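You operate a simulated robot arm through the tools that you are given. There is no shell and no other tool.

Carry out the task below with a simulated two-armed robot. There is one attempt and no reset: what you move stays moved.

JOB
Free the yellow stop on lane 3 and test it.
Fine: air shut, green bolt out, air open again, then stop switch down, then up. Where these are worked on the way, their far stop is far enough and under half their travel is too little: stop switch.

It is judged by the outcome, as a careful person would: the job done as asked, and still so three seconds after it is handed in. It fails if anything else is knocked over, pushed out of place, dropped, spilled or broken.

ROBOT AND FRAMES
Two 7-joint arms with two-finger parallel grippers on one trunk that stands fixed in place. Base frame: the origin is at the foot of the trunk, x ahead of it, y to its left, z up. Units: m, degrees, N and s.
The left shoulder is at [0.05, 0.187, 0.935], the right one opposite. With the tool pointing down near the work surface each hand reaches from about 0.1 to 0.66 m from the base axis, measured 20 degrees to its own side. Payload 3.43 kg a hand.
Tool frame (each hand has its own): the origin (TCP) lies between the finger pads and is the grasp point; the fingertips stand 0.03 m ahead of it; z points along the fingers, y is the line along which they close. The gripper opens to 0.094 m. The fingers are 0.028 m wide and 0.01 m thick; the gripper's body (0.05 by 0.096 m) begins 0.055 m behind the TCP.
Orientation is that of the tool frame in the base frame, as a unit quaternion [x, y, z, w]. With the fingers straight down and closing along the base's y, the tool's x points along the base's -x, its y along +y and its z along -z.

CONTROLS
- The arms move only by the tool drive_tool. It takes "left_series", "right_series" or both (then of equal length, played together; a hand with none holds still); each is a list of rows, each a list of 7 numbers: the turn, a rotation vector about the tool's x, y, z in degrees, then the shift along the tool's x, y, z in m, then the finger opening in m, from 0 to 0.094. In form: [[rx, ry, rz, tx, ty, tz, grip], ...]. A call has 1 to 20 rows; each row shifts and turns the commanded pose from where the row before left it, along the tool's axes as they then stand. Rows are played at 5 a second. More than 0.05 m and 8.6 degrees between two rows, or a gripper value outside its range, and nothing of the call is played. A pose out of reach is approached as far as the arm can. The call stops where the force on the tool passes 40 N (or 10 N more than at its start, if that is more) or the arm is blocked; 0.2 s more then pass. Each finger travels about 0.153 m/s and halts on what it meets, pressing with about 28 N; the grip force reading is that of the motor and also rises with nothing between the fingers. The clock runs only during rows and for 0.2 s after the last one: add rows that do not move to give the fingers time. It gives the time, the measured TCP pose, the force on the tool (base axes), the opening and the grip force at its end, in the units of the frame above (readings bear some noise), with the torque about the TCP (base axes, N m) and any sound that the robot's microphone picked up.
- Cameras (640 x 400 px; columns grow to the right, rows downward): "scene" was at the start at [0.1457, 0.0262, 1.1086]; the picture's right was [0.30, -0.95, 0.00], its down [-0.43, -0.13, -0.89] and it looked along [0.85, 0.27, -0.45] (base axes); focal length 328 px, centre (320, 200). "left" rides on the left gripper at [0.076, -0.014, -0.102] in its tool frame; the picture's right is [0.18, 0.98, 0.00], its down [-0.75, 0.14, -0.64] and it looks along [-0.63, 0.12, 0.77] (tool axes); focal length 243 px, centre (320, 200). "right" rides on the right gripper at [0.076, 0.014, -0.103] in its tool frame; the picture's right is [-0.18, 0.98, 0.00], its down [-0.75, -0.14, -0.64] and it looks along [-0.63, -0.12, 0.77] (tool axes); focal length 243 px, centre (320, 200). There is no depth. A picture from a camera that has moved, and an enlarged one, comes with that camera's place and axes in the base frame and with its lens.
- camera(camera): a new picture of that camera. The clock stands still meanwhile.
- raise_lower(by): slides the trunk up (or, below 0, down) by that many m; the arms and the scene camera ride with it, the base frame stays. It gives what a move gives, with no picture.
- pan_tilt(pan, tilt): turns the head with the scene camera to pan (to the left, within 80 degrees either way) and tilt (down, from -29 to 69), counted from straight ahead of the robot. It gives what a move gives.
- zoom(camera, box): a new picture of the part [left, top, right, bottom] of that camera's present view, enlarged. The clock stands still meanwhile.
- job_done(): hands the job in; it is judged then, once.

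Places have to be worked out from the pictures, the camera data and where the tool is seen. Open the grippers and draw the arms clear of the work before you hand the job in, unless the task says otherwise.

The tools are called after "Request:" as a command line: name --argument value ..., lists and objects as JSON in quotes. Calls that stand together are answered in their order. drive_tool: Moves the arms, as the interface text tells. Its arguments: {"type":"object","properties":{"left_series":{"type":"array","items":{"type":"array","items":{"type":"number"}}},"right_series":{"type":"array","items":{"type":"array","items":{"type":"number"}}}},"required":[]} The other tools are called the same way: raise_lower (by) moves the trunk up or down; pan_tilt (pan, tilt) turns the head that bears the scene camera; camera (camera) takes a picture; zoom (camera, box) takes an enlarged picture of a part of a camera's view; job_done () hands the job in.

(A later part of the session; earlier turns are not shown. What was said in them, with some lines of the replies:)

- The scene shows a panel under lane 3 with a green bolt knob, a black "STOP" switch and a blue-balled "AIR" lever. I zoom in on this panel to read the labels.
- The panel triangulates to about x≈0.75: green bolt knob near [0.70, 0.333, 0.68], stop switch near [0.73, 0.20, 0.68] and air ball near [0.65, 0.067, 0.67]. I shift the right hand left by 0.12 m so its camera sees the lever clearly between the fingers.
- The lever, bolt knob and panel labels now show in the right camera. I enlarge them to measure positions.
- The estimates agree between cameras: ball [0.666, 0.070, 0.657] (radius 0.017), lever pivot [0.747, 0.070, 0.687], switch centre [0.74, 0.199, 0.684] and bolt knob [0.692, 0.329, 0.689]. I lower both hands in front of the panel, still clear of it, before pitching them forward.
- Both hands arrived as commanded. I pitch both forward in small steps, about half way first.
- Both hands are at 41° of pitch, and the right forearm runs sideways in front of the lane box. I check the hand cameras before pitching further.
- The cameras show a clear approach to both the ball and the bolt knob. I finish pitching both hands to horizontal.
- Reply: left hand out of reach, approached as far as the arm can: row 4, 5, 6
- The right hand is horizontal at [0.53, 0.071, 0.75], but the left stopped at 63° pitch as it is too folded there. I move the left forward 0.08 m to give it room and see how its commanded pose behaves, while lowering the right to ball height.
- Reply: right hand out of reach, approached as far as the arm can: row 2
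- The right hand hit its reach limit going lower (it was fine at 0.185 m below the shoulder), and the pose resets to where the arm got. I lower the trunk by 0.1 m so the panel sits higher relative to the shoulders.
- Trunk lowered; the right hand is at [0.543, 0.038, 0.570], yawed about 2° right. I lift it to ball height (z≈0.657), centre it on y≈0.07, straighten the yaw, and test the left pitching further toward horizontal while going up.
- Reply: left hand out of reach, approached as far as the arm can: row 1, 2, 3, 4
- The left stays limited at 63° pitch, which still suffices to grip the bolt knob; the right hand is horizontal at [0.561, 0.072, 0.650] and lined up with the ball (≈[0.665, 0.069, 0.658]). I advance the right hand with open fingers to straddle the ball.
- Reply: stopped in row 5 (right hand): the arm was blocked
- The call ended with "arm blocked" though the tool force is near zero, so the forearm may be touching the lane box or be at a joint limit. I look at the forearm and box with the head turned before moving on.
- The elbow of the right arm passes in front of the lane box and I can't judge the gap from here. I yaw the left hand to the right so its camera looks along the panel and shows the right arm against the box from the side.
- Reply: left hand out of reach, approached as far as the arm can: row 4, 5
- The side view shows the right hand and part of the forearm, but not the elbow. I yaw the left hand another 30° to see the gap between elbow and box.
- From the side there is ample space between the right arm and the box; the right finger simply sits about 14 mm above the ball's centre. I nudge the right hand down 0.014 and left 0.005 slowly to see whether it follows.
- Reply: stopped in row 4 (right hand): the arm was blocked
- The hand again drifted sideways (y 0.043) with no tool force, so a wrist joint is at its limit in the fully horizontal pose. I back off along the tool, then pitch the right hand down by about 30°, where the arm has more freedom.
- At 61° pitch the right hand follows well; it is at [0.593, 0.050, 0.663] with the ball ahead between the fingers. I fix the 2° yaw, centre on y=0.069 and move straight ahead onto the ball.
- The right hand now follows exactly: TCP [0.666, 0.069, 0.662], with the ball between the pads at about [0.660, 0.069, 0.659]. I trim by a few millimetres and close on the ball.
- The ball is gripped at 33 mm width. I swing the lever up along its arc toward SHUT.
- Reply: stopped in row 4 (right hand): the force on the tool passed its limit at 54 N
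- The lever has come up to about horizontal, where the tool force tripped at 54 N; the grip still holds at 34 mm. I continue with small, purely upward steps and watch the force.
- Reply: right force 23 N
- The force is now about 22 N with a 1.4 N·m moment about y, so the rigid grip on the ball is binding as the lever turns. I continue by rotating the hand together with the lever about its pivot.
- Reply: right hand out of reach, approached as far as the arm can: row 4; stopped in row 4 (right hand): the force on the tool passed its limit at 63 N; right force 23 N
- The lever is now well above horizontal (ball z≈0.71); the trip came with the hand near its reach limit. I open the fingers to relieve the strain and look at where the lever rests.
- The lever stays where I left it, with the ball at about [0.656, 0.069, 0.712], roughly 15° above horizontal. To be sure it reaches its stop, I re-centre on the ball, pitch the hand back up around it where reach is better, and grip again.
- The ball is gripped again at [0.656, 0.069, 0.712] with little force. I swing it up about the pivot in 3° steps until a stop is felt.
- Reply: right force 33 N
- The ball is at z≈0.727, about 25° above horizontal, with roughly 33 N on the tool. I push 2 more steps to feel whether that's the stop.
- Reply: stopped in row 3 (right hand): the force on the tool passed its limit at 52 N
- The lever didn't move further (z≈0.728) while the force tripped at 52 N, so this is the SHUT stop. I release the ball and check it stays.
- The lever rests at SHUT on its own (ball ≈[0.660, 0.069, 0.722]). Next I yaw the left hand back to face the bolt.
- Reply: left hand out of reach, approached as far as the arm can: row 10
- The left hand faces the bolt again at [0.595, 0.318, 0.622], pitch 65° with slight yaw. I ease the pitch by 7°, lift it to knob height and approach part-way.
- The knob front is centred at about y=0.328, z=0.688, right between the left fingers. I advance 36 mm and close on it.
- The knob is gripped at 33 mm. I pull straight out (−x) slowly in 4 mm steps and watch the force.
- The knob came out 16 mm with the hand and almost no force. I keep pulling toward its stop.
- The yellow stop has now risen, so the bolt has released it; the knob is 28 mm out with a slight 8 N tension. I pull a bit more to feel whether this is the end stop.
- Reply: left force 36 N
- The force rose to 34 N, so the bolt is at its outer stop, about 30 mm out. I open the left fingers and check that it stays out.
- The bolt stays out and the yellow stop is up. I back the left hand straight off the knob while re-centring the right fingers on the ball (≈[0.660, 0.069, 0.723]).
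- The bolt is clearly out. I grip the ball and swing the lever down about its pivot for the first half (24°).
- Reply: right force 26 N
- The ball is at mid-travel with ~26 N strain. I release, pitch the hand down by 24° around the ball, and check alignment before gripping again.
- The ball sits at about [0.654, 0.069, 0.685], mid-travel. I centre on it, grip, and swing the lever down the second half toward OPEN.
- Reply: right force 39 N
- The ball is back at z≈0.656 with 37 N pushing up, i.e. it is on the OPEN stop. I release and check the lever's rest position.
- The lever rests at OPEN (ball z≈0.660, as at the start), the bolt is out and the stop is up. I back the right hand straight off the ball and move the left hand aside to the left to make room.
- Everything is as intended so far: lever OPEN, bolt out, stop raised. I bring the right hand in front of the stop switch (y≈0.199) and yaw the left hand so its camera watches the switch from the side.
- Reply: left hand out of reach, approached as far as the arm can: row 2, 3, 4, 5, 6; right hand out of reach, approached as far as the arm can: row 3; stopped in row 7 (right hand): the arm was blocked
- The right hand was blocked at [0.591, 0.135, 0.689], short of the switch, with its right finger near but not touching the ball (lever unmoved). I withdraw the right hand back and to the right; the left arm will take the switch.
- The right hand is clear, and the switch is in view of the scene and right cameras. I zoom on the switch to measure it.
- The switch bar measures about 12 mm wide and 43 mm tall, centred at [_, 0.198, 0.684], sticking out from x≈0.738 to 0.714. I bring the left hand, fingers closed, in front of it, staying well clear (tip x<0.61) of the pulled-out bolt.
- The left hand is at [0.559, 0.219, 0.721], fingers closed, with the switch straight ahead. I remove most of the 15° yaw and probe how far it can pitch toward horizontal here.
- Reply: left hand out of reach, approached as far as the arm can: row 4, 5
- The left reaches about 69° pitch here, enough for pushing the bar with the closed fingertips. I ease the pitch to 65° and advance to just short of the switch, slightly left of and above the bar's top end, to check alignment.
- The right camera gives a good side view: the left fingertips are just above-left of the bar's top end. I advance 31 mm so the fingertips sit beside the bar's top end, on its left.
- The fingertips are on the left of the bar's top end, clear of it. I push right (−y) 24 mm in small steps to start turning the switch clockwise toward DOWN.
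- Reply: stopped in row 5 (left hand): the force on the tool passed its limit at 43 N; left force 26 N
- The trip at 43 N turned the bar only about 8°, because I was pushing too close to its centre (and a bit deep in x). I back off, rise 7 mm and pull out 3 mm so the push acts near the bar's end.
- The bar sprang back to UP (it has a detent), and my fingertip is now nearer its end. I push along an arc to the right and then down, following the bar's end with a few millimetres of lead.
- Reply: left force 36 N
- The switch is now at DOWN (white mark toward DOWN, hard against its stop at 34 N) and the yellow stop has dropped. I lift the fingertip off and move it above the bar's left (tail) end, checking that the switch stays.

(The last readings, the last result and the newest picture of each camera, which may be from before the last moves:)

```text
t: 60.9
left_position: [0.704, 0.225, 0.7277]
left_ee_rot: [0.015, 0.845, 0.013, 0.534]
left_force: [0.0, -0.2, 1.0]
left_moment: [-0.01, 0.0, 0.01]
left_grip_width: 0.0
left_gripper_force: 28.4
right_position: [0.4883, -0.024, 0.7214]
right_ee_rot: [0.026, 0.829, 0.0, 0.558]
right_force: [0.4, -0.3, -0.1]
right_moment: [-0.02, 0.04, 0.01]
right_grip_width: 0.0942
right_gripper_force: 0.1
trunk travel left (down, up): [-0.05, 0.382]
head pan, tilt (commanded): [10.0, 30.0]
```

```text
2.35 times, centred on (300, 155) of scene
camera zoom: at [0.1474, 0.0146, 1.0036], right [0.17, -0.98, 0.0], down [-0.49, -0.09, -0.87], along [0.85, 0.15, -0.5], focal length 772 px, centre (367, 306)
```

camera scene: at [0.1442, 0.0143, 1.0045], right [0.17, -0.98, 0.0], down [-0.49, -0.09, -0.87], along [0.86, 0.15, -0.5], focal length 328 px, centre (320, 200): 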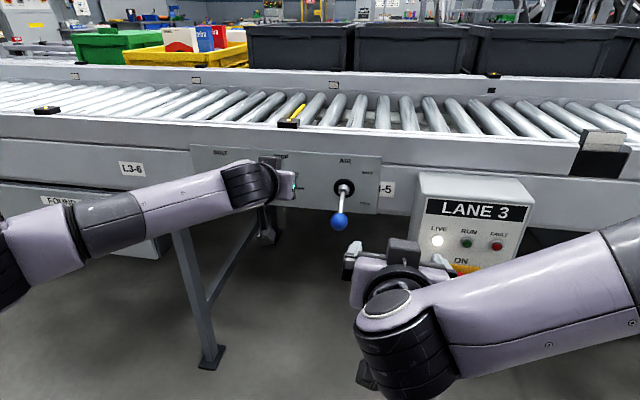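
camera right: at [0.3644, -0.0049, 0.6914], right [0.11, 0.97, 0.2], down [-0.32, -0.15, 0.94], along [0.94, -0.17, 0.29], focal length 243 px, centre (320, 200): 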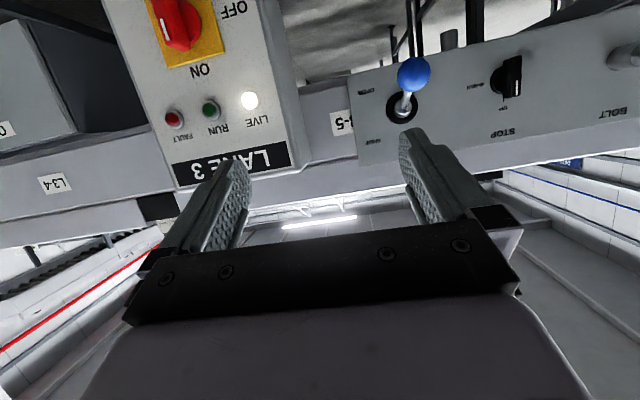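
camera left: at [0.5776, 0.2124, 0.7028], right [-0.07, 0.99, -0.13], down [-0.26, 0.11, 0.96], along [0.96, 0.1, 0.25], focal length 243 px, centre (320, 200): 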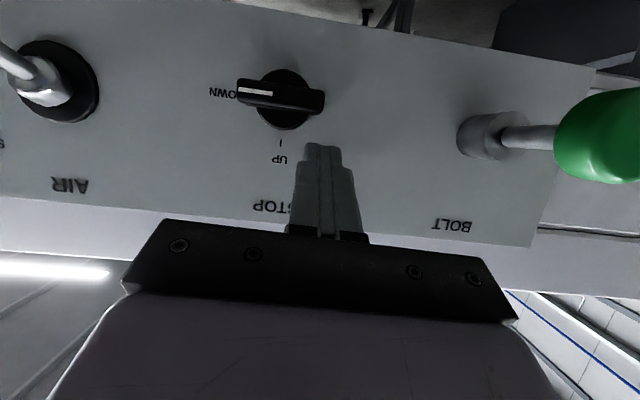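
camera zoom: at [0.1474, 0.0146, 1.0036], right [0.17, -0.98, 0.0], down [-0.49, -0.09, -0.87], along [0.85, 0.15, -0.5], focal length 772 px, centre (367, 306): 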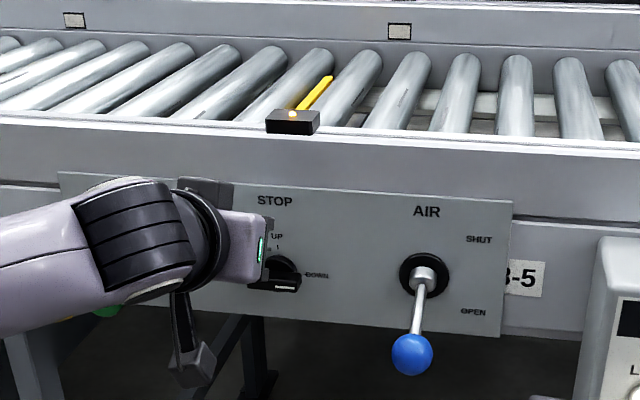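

The switch holds at DOWN and the stop stays lowered. Now I press the bar's tail end down and then to the right, turning the switch counter-clockwise back to UP.

Request:
drive_tool --left_series '[[0, 0, 0, 0.0054, -0.0002, 0.0026, 0.0], [0, 0, 0, 0.0072, -0.0008, 0.0034, 0.0], [0, 0, 0, 0.0045, -0.0002, 0.0021, 0.0], [0, 0, 0, 0.0036, -0.0002, 0.0018, 0.0], [0, 0, 0, 0.0034, -0.0017, 0.0016, 0.0], [0, 0, 0, 0.0027, -0.0025, 0.0013, 0.0], [0, 0, 0, 0.0021, -0.0034, 0.001, 0.0], [0, 0, 0, 0.0013, -0.0038, 0.0007, 0.0], [0, 0, 0, 0.0003, -0.004, 0.0002, 0.0], [0, 0, 0, -0.0006, -0.003, -0.0002, 0.0], [0, 0, 0, 0, 0, 0, 0.0]]'

Request:
camera --camera "left"

Request:
zoom --camera "right" --box '[440, 20, 600, 120]'

Request:
zoom --camera "scene" --box '[200, 70, 400, 240]'

```text
t: 62.7
left_position: [0.7034, 0.224, 0.7002]
left_ee_rot: [0.008, 0.844, 0.02, 0.536]
left_force: [-30.3, 6.7, 7.1]
left_moment: [-0.05, 0.18, -0.07]
left_grip_width: 0.0
left_gripper_force: 27.9
right_position: [0.4871, -0.0243, 0.7238]
right_ee_rot: [0.026, 0.828, 0.0, 0.56]
right_force: [1.0, -0.4, -0.4]
right_moment: [0.01, -0.01, 0.02]
right_grip_width: 0.0941
right_gripper_force: 0.1
trunk travel left (down, up): [-0.05, 0.382]
head pan, tilt (commanded): [10.0, 30.0]
stopped in row 9 (left hand): the force on the tool passed its limit at 41 N (the readings are from after the stop); the commanded pose is now the measured one
```

```text
taken
camera left: at [0.578, 0.2084, 0.6739], right [-0.09, 0.99, -0.12], down [-0.26, 0.1, 0.96], along [0.96, 0.11, 0.25], focal length 243 px, centre (320, 200)
```

left: 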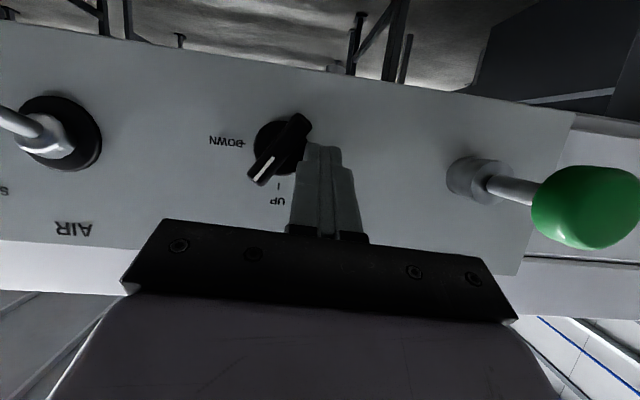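

```text
4.00 times, centred on (520, 70) of right
camera zoom: at [0.3634, -0.0043, 0.6923], right [0.11, 0.97, 0.2], down [-0.32, -0.15, 0.93], along [0.94, -0.17, 0.29], focal length 970 px, centre (-480, 720)
```

zoom: 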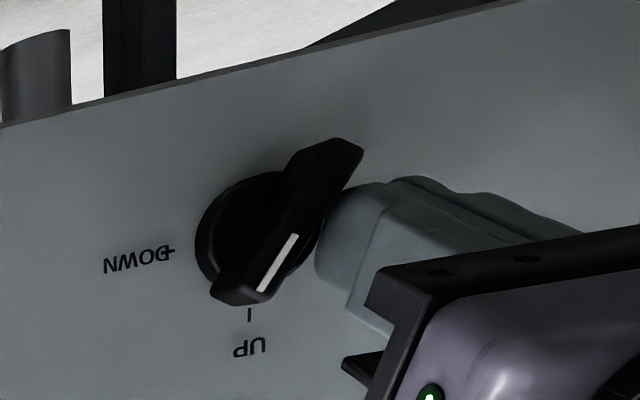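

```text
2.35 times, centred on (300, 155) of scene
camera zoom: at [0.1453, 0.0148, 1.0039], right [0.17, -0.98, 0.0], down [-0.49, -0.09, -0.87], along [0.85, 0.15, -0.5], focal length 772 px, centre (367, 306)
```

zoom: 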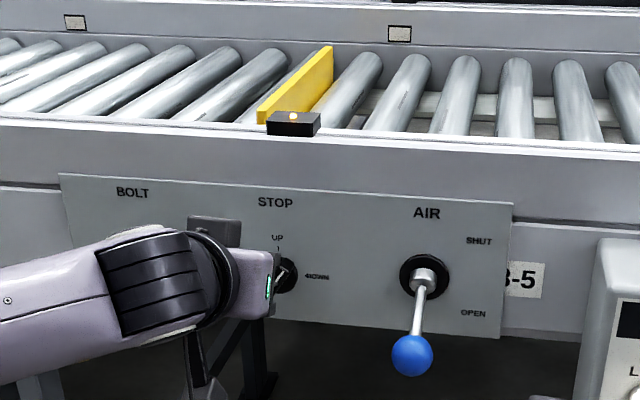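

The yellow stop has risen again, but the switch bar is still about 30° short of vertical, with 30 N pressing the fingertip back in x. I pull out 4 mm to clear the disc and keep pushing the tail down and right to complete UP.

Request:
drive_tool --left_series '[[0, 0, 0, 0.0017, 0, -0.0036, 0.0], [0, 0, 0, 0.0032, -0.0047, 0.0015, 0.0], [0, 0, 0, 0.0021, -0.0046, 0.0009, 0.0], [0, 0, 0, 0.0008, -0.004, 0.0003, 0.0], [0, 0, 0, 0, -0.004, 0, 0.0], [0, 0, 0, 0, -0.003, 0, 0.0], [0, 0, 0, 0, 0, 0, 0.0]]'

Request:
camera --camera "left"

Request:
zoom --camera "right" --box '[440, 20, 600, 120]'

```text
t: 63.9
left_position: [0.702, 0.2242, 0.6885]
left_ee_rot: [-0.005, 0.845, 0.036, 0.533]
left_force: [-1.2, 3.4, 2.2]
left_moment: [0.03, -0.02, 0.1]
left_grip_width: 0.0
left_gripper_force: 28.0
right_position: [0.4886, -0.0247, 0.7215]
right_ee_rot: [0.026, 0.829, 0.0, 0.559]
right_force: [0.1, 0.2, 0.1]
right_moment: [-0.02, 0.0, 0.02]
right_grip_width: 0.094
right_gripper_force: 0.1
trunk travel left (down, up): [-0.05, 0.382]
head pan, tilt (commanded): [10.0, 30.0]
stopped in row 6 (left hand): the force on the tool passed its limit at 44 N (the readings are from after the stop); the commanded pose is now the measured one
```

```text
taken
camera left: at [0.5778, 0.2043, 0.6642], right [-0.12, 0.99, -0.11], down [-0.26, 0.08, 0.96], along [0.96, 0.15, 0.25], focal length 243 px, centre (320, 200)
```

left: 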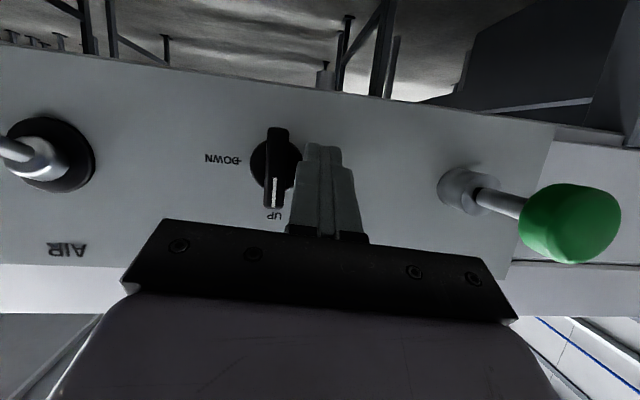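

```text
4.00 times, centred on (520, 70) of right
camera zoom: at [0.3645, -0.0044, 0.6912], right [0.11, 0.97, 0.2], down [-0.32, -0.15, 0.94], along [0.94, -0.17, 0.29], focal length 970 px, centre (-480, 720)
```

zoom: 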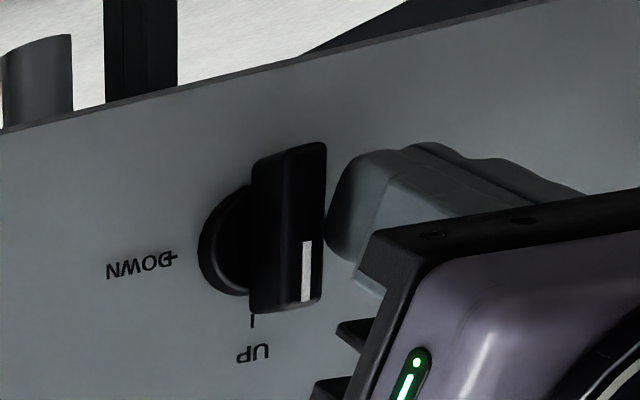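

The switch is back at UP exactly as at the start. I ease the fingertip away from the bar and retreat straight back, passing well inside of the pulled-out bolt.

Request:
drive_tool --left_series '[[0, 0, 0, 0, 0.004, 0, 0.0], [0, 0, 0, 0.0144, 0.0016, -0.03, 0.0], [0, 0, 0, 0.0144, 0.0016, -0.03, 0.0], [0, 0, 0, 0.0144, 0.0016, -0.03, 0.0], [0, 0, 0, 0.0144, 0.0016, -0.03, 0.0], [0, 0, 0, 0, 0, 0, 0.0]]'

Request:
camera --camera "left"

Request:
zoom --camera "scene" --box '[160, 70, 420, 240]'

Request:
zoom --camera "right" --box '[440, 20, 600, 120]'

```text
t: 65.3
left_position: [0.5667, 0.2268, 0.6879]
left_ee_rot: [-0.003, 0.846, 0.034, 0.533]
left_force: [0.5, -0.1, -0.3]
left_moment: [-0.02, 0.01, 0.03]
left_grip_width: 0.0
left_gripper_force: 27.6
right_position: [0.4882, -0.0236, 0.7226]
right_ee_rot: [0.027, 0.829, 0.0, 0.558]
right_force: [-0.2, 0.3, -0.2]
right_moment: [0.02, 0.01, -0.02]
right_grip_width: 0.0939
right_gripper_force: 0.0
trunk travel left (down, up): [-0.05, 0.382]
head pan, tilt (commanded): [10.0, 30.0]
```

```text
taken
camera left: at [0.4413, 0.2082, 0.663], right [-0.12, 0.99, -0.11], down [-0.26, 0.08, 0.96], along [0.96, 0.15, 0.25], focal length 243 px, centre (320, 200)
```

left: 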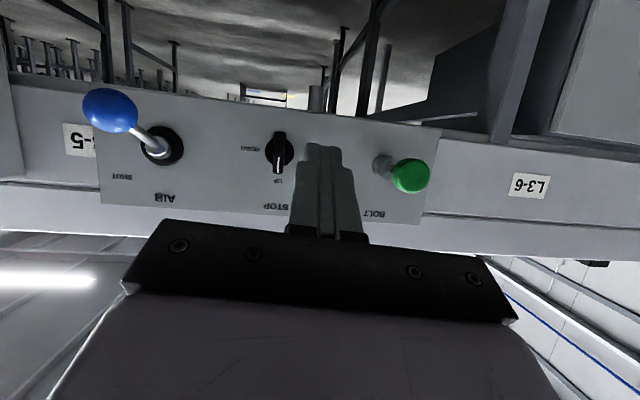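

```text
2.35 times, centred on (290, 155) of scene
camera zoom: at [0.1473, 0.0146, 1.0036], right [0.17, -0.98, 0.0], down [-0.49, -0.09, -0.87], along [0.85, 0.15, -0.5], focal length 772 px, centre (391, 306)
```

zoom: 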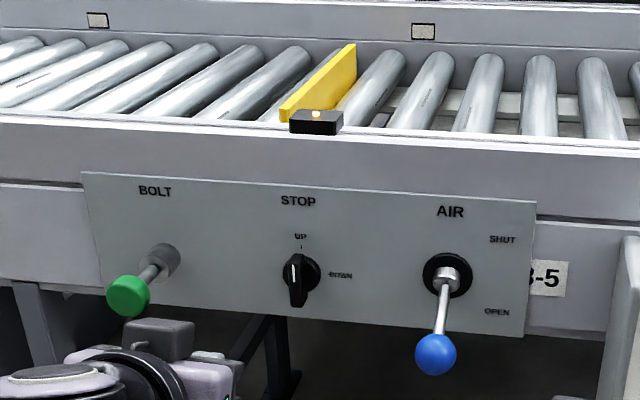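

```text
4.00 times, centred on (520, 70) of right
camera zoom: at [0.3645, -0.0044, 0.6913], right [0.11, 0.97, 0.2], down [-0.32, -0.15, 0.94], along [0.94, -0.17, 0.29], focal length 970 px, centre (-480, 720)
```

zoom: 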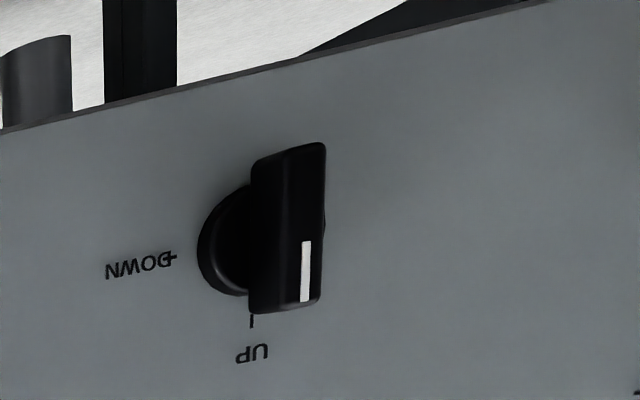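

Bolt out, air lever OPEN, stop switch UP and the yellow stop raised — all as asked. I open the left gripper while backing both hands further from the panel.

Request:
drive_tool --left_series '[[0, 0, 0, 0, 0, -0.03, 0.03], [0, 0, 0, 0, 0, -0.03, 0.06], [0, 4, 0, 0, 0, -0.02, 0.09], [0, 4, 0, 0, 0, 0, 0.094], [0, 0, 0, 0, 0, 0, 0.094]]' --right_series '[[0, 4, 0, 0, 0, -0.02, 0.094], [0, 4, 0, 0, 0, -0.02, 0.094], [0, 4, 0, 0, 0, -0.02, 0.094], [0, 0, 0, 0, 0, 0, 0.094], [0, 0, 0, 0, 0, 0, 0.094]]'

Request:
camera --camera "scene"

Request:
camera --camera "right"

Request:
camera --camera "left"

```text
t: 66.5
left_position: [0.4959, 0.2239, 0.7253]
left_ee_rot: [-0.006, 0.881, 0.035, 0.472]
left_force: [-0.5, -0.1, 0.4]
left_moment: [-0.04, 0.02, -0.03]
left_grip_width: 0.0941
left_gripper_force: 0.0
right_position: [0.435, -0.0215, 0.7495]
right_ee_rot: [0.027, 0.883, 0.002, 0.468]
right_force: [0.4, -1.3, 0.5]
right_moment: [-0.01, 0.03, 0.03]
right_grip_width: 0.094
right_gripper_force: 0.1
trunk travel left (down, up): [-0.05, 0.382]
head pan, tilt (commanded): [10.0, 30.0]
```

```text
taken
camera scene: at [0.1474, 0.0146, 1.0036], right [0.17, -0.98, 0.0], down [-0.49, -0.09, -0.87], along [0.85, 0.15, -0.5], focal length 328 px, centre (320, 200)
```

scene: 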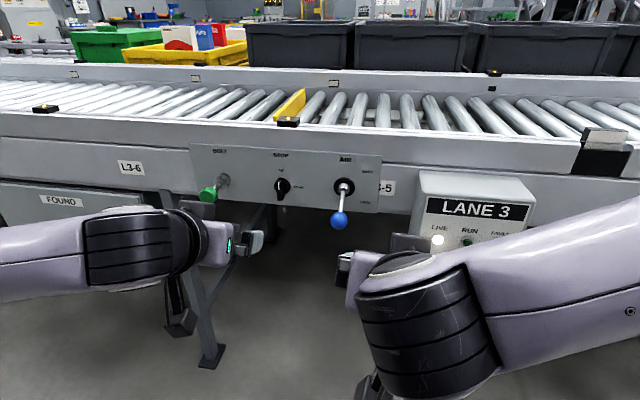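

```text
taken
camera right: at [0.3073, -0.0028, 0.7452], right [0.15, 0.97, 0.18], down [-0.12, -0.17, 0.98], along [0.98, -0.17, 0.09], focal length 243 px, centre (320, 200)
```

right: 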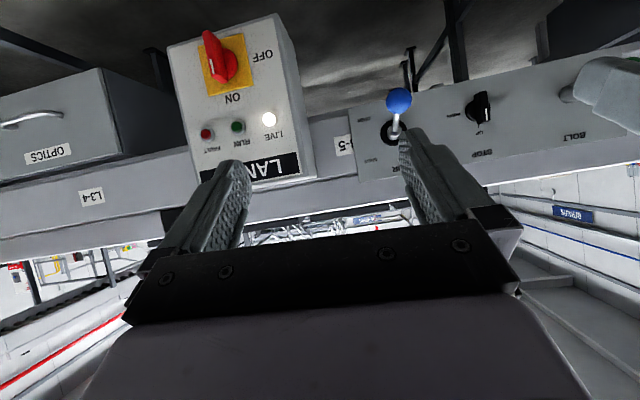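

```text
taken
camera left: at [0.3691, 0.2038, 0.7176], right [-0.14, 0.98, -0.1], down [-0.12, 0.08, 0.99], along [0.98, 0.15, 0.11], focal length 243 px, centre (320, 200)
```

left: 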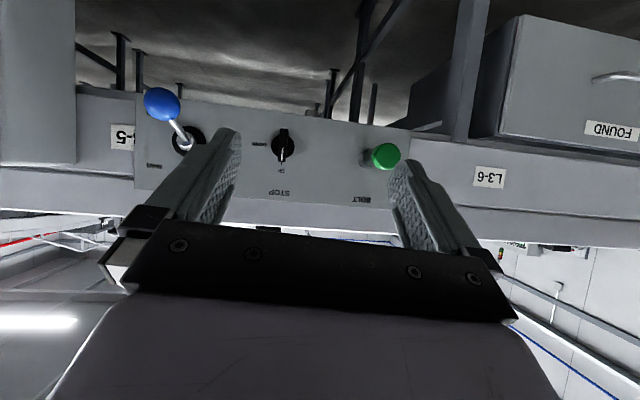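

Both grippers are open and clear of the panel, 0.15 m or more away. The bolt is out, the air lever is at OPEN, the stop switch is at UP, the stop is raised, and the isolator is untouched at ON with LIVE lit. I hand the job in.

Request:
job_done

```text
The job is handed in.
```

The yellow stop on lane 3 is free, it worked when I tested it, and I've handed the job in.

1. **Air shut:** I moved the lever up to its SHUT stop, and it stayed there when released.
2. **Green bolt out:** I pulled it about 30 mm to its outer stop. The yellow stop rose as the bolt came out, and the bolt stays out.
3. **Air open again:** The lever is back on its OPEN stop.
4. **Stop switch down:** My first push turned it only about 8° and it sprang back to UP. The second took it all the way to its DOWN stop, and the yellow stop dropped.
5. **Stop switch up:** I turned it back to UP, and the yellow stop rose again.

The lane 3 isolator is still ON with LIVE lit. I saw nothing else moved or knocked. Both grippers are open and at least 0.15 m from the panel. I left the trunk 0.1 m lower than it started.
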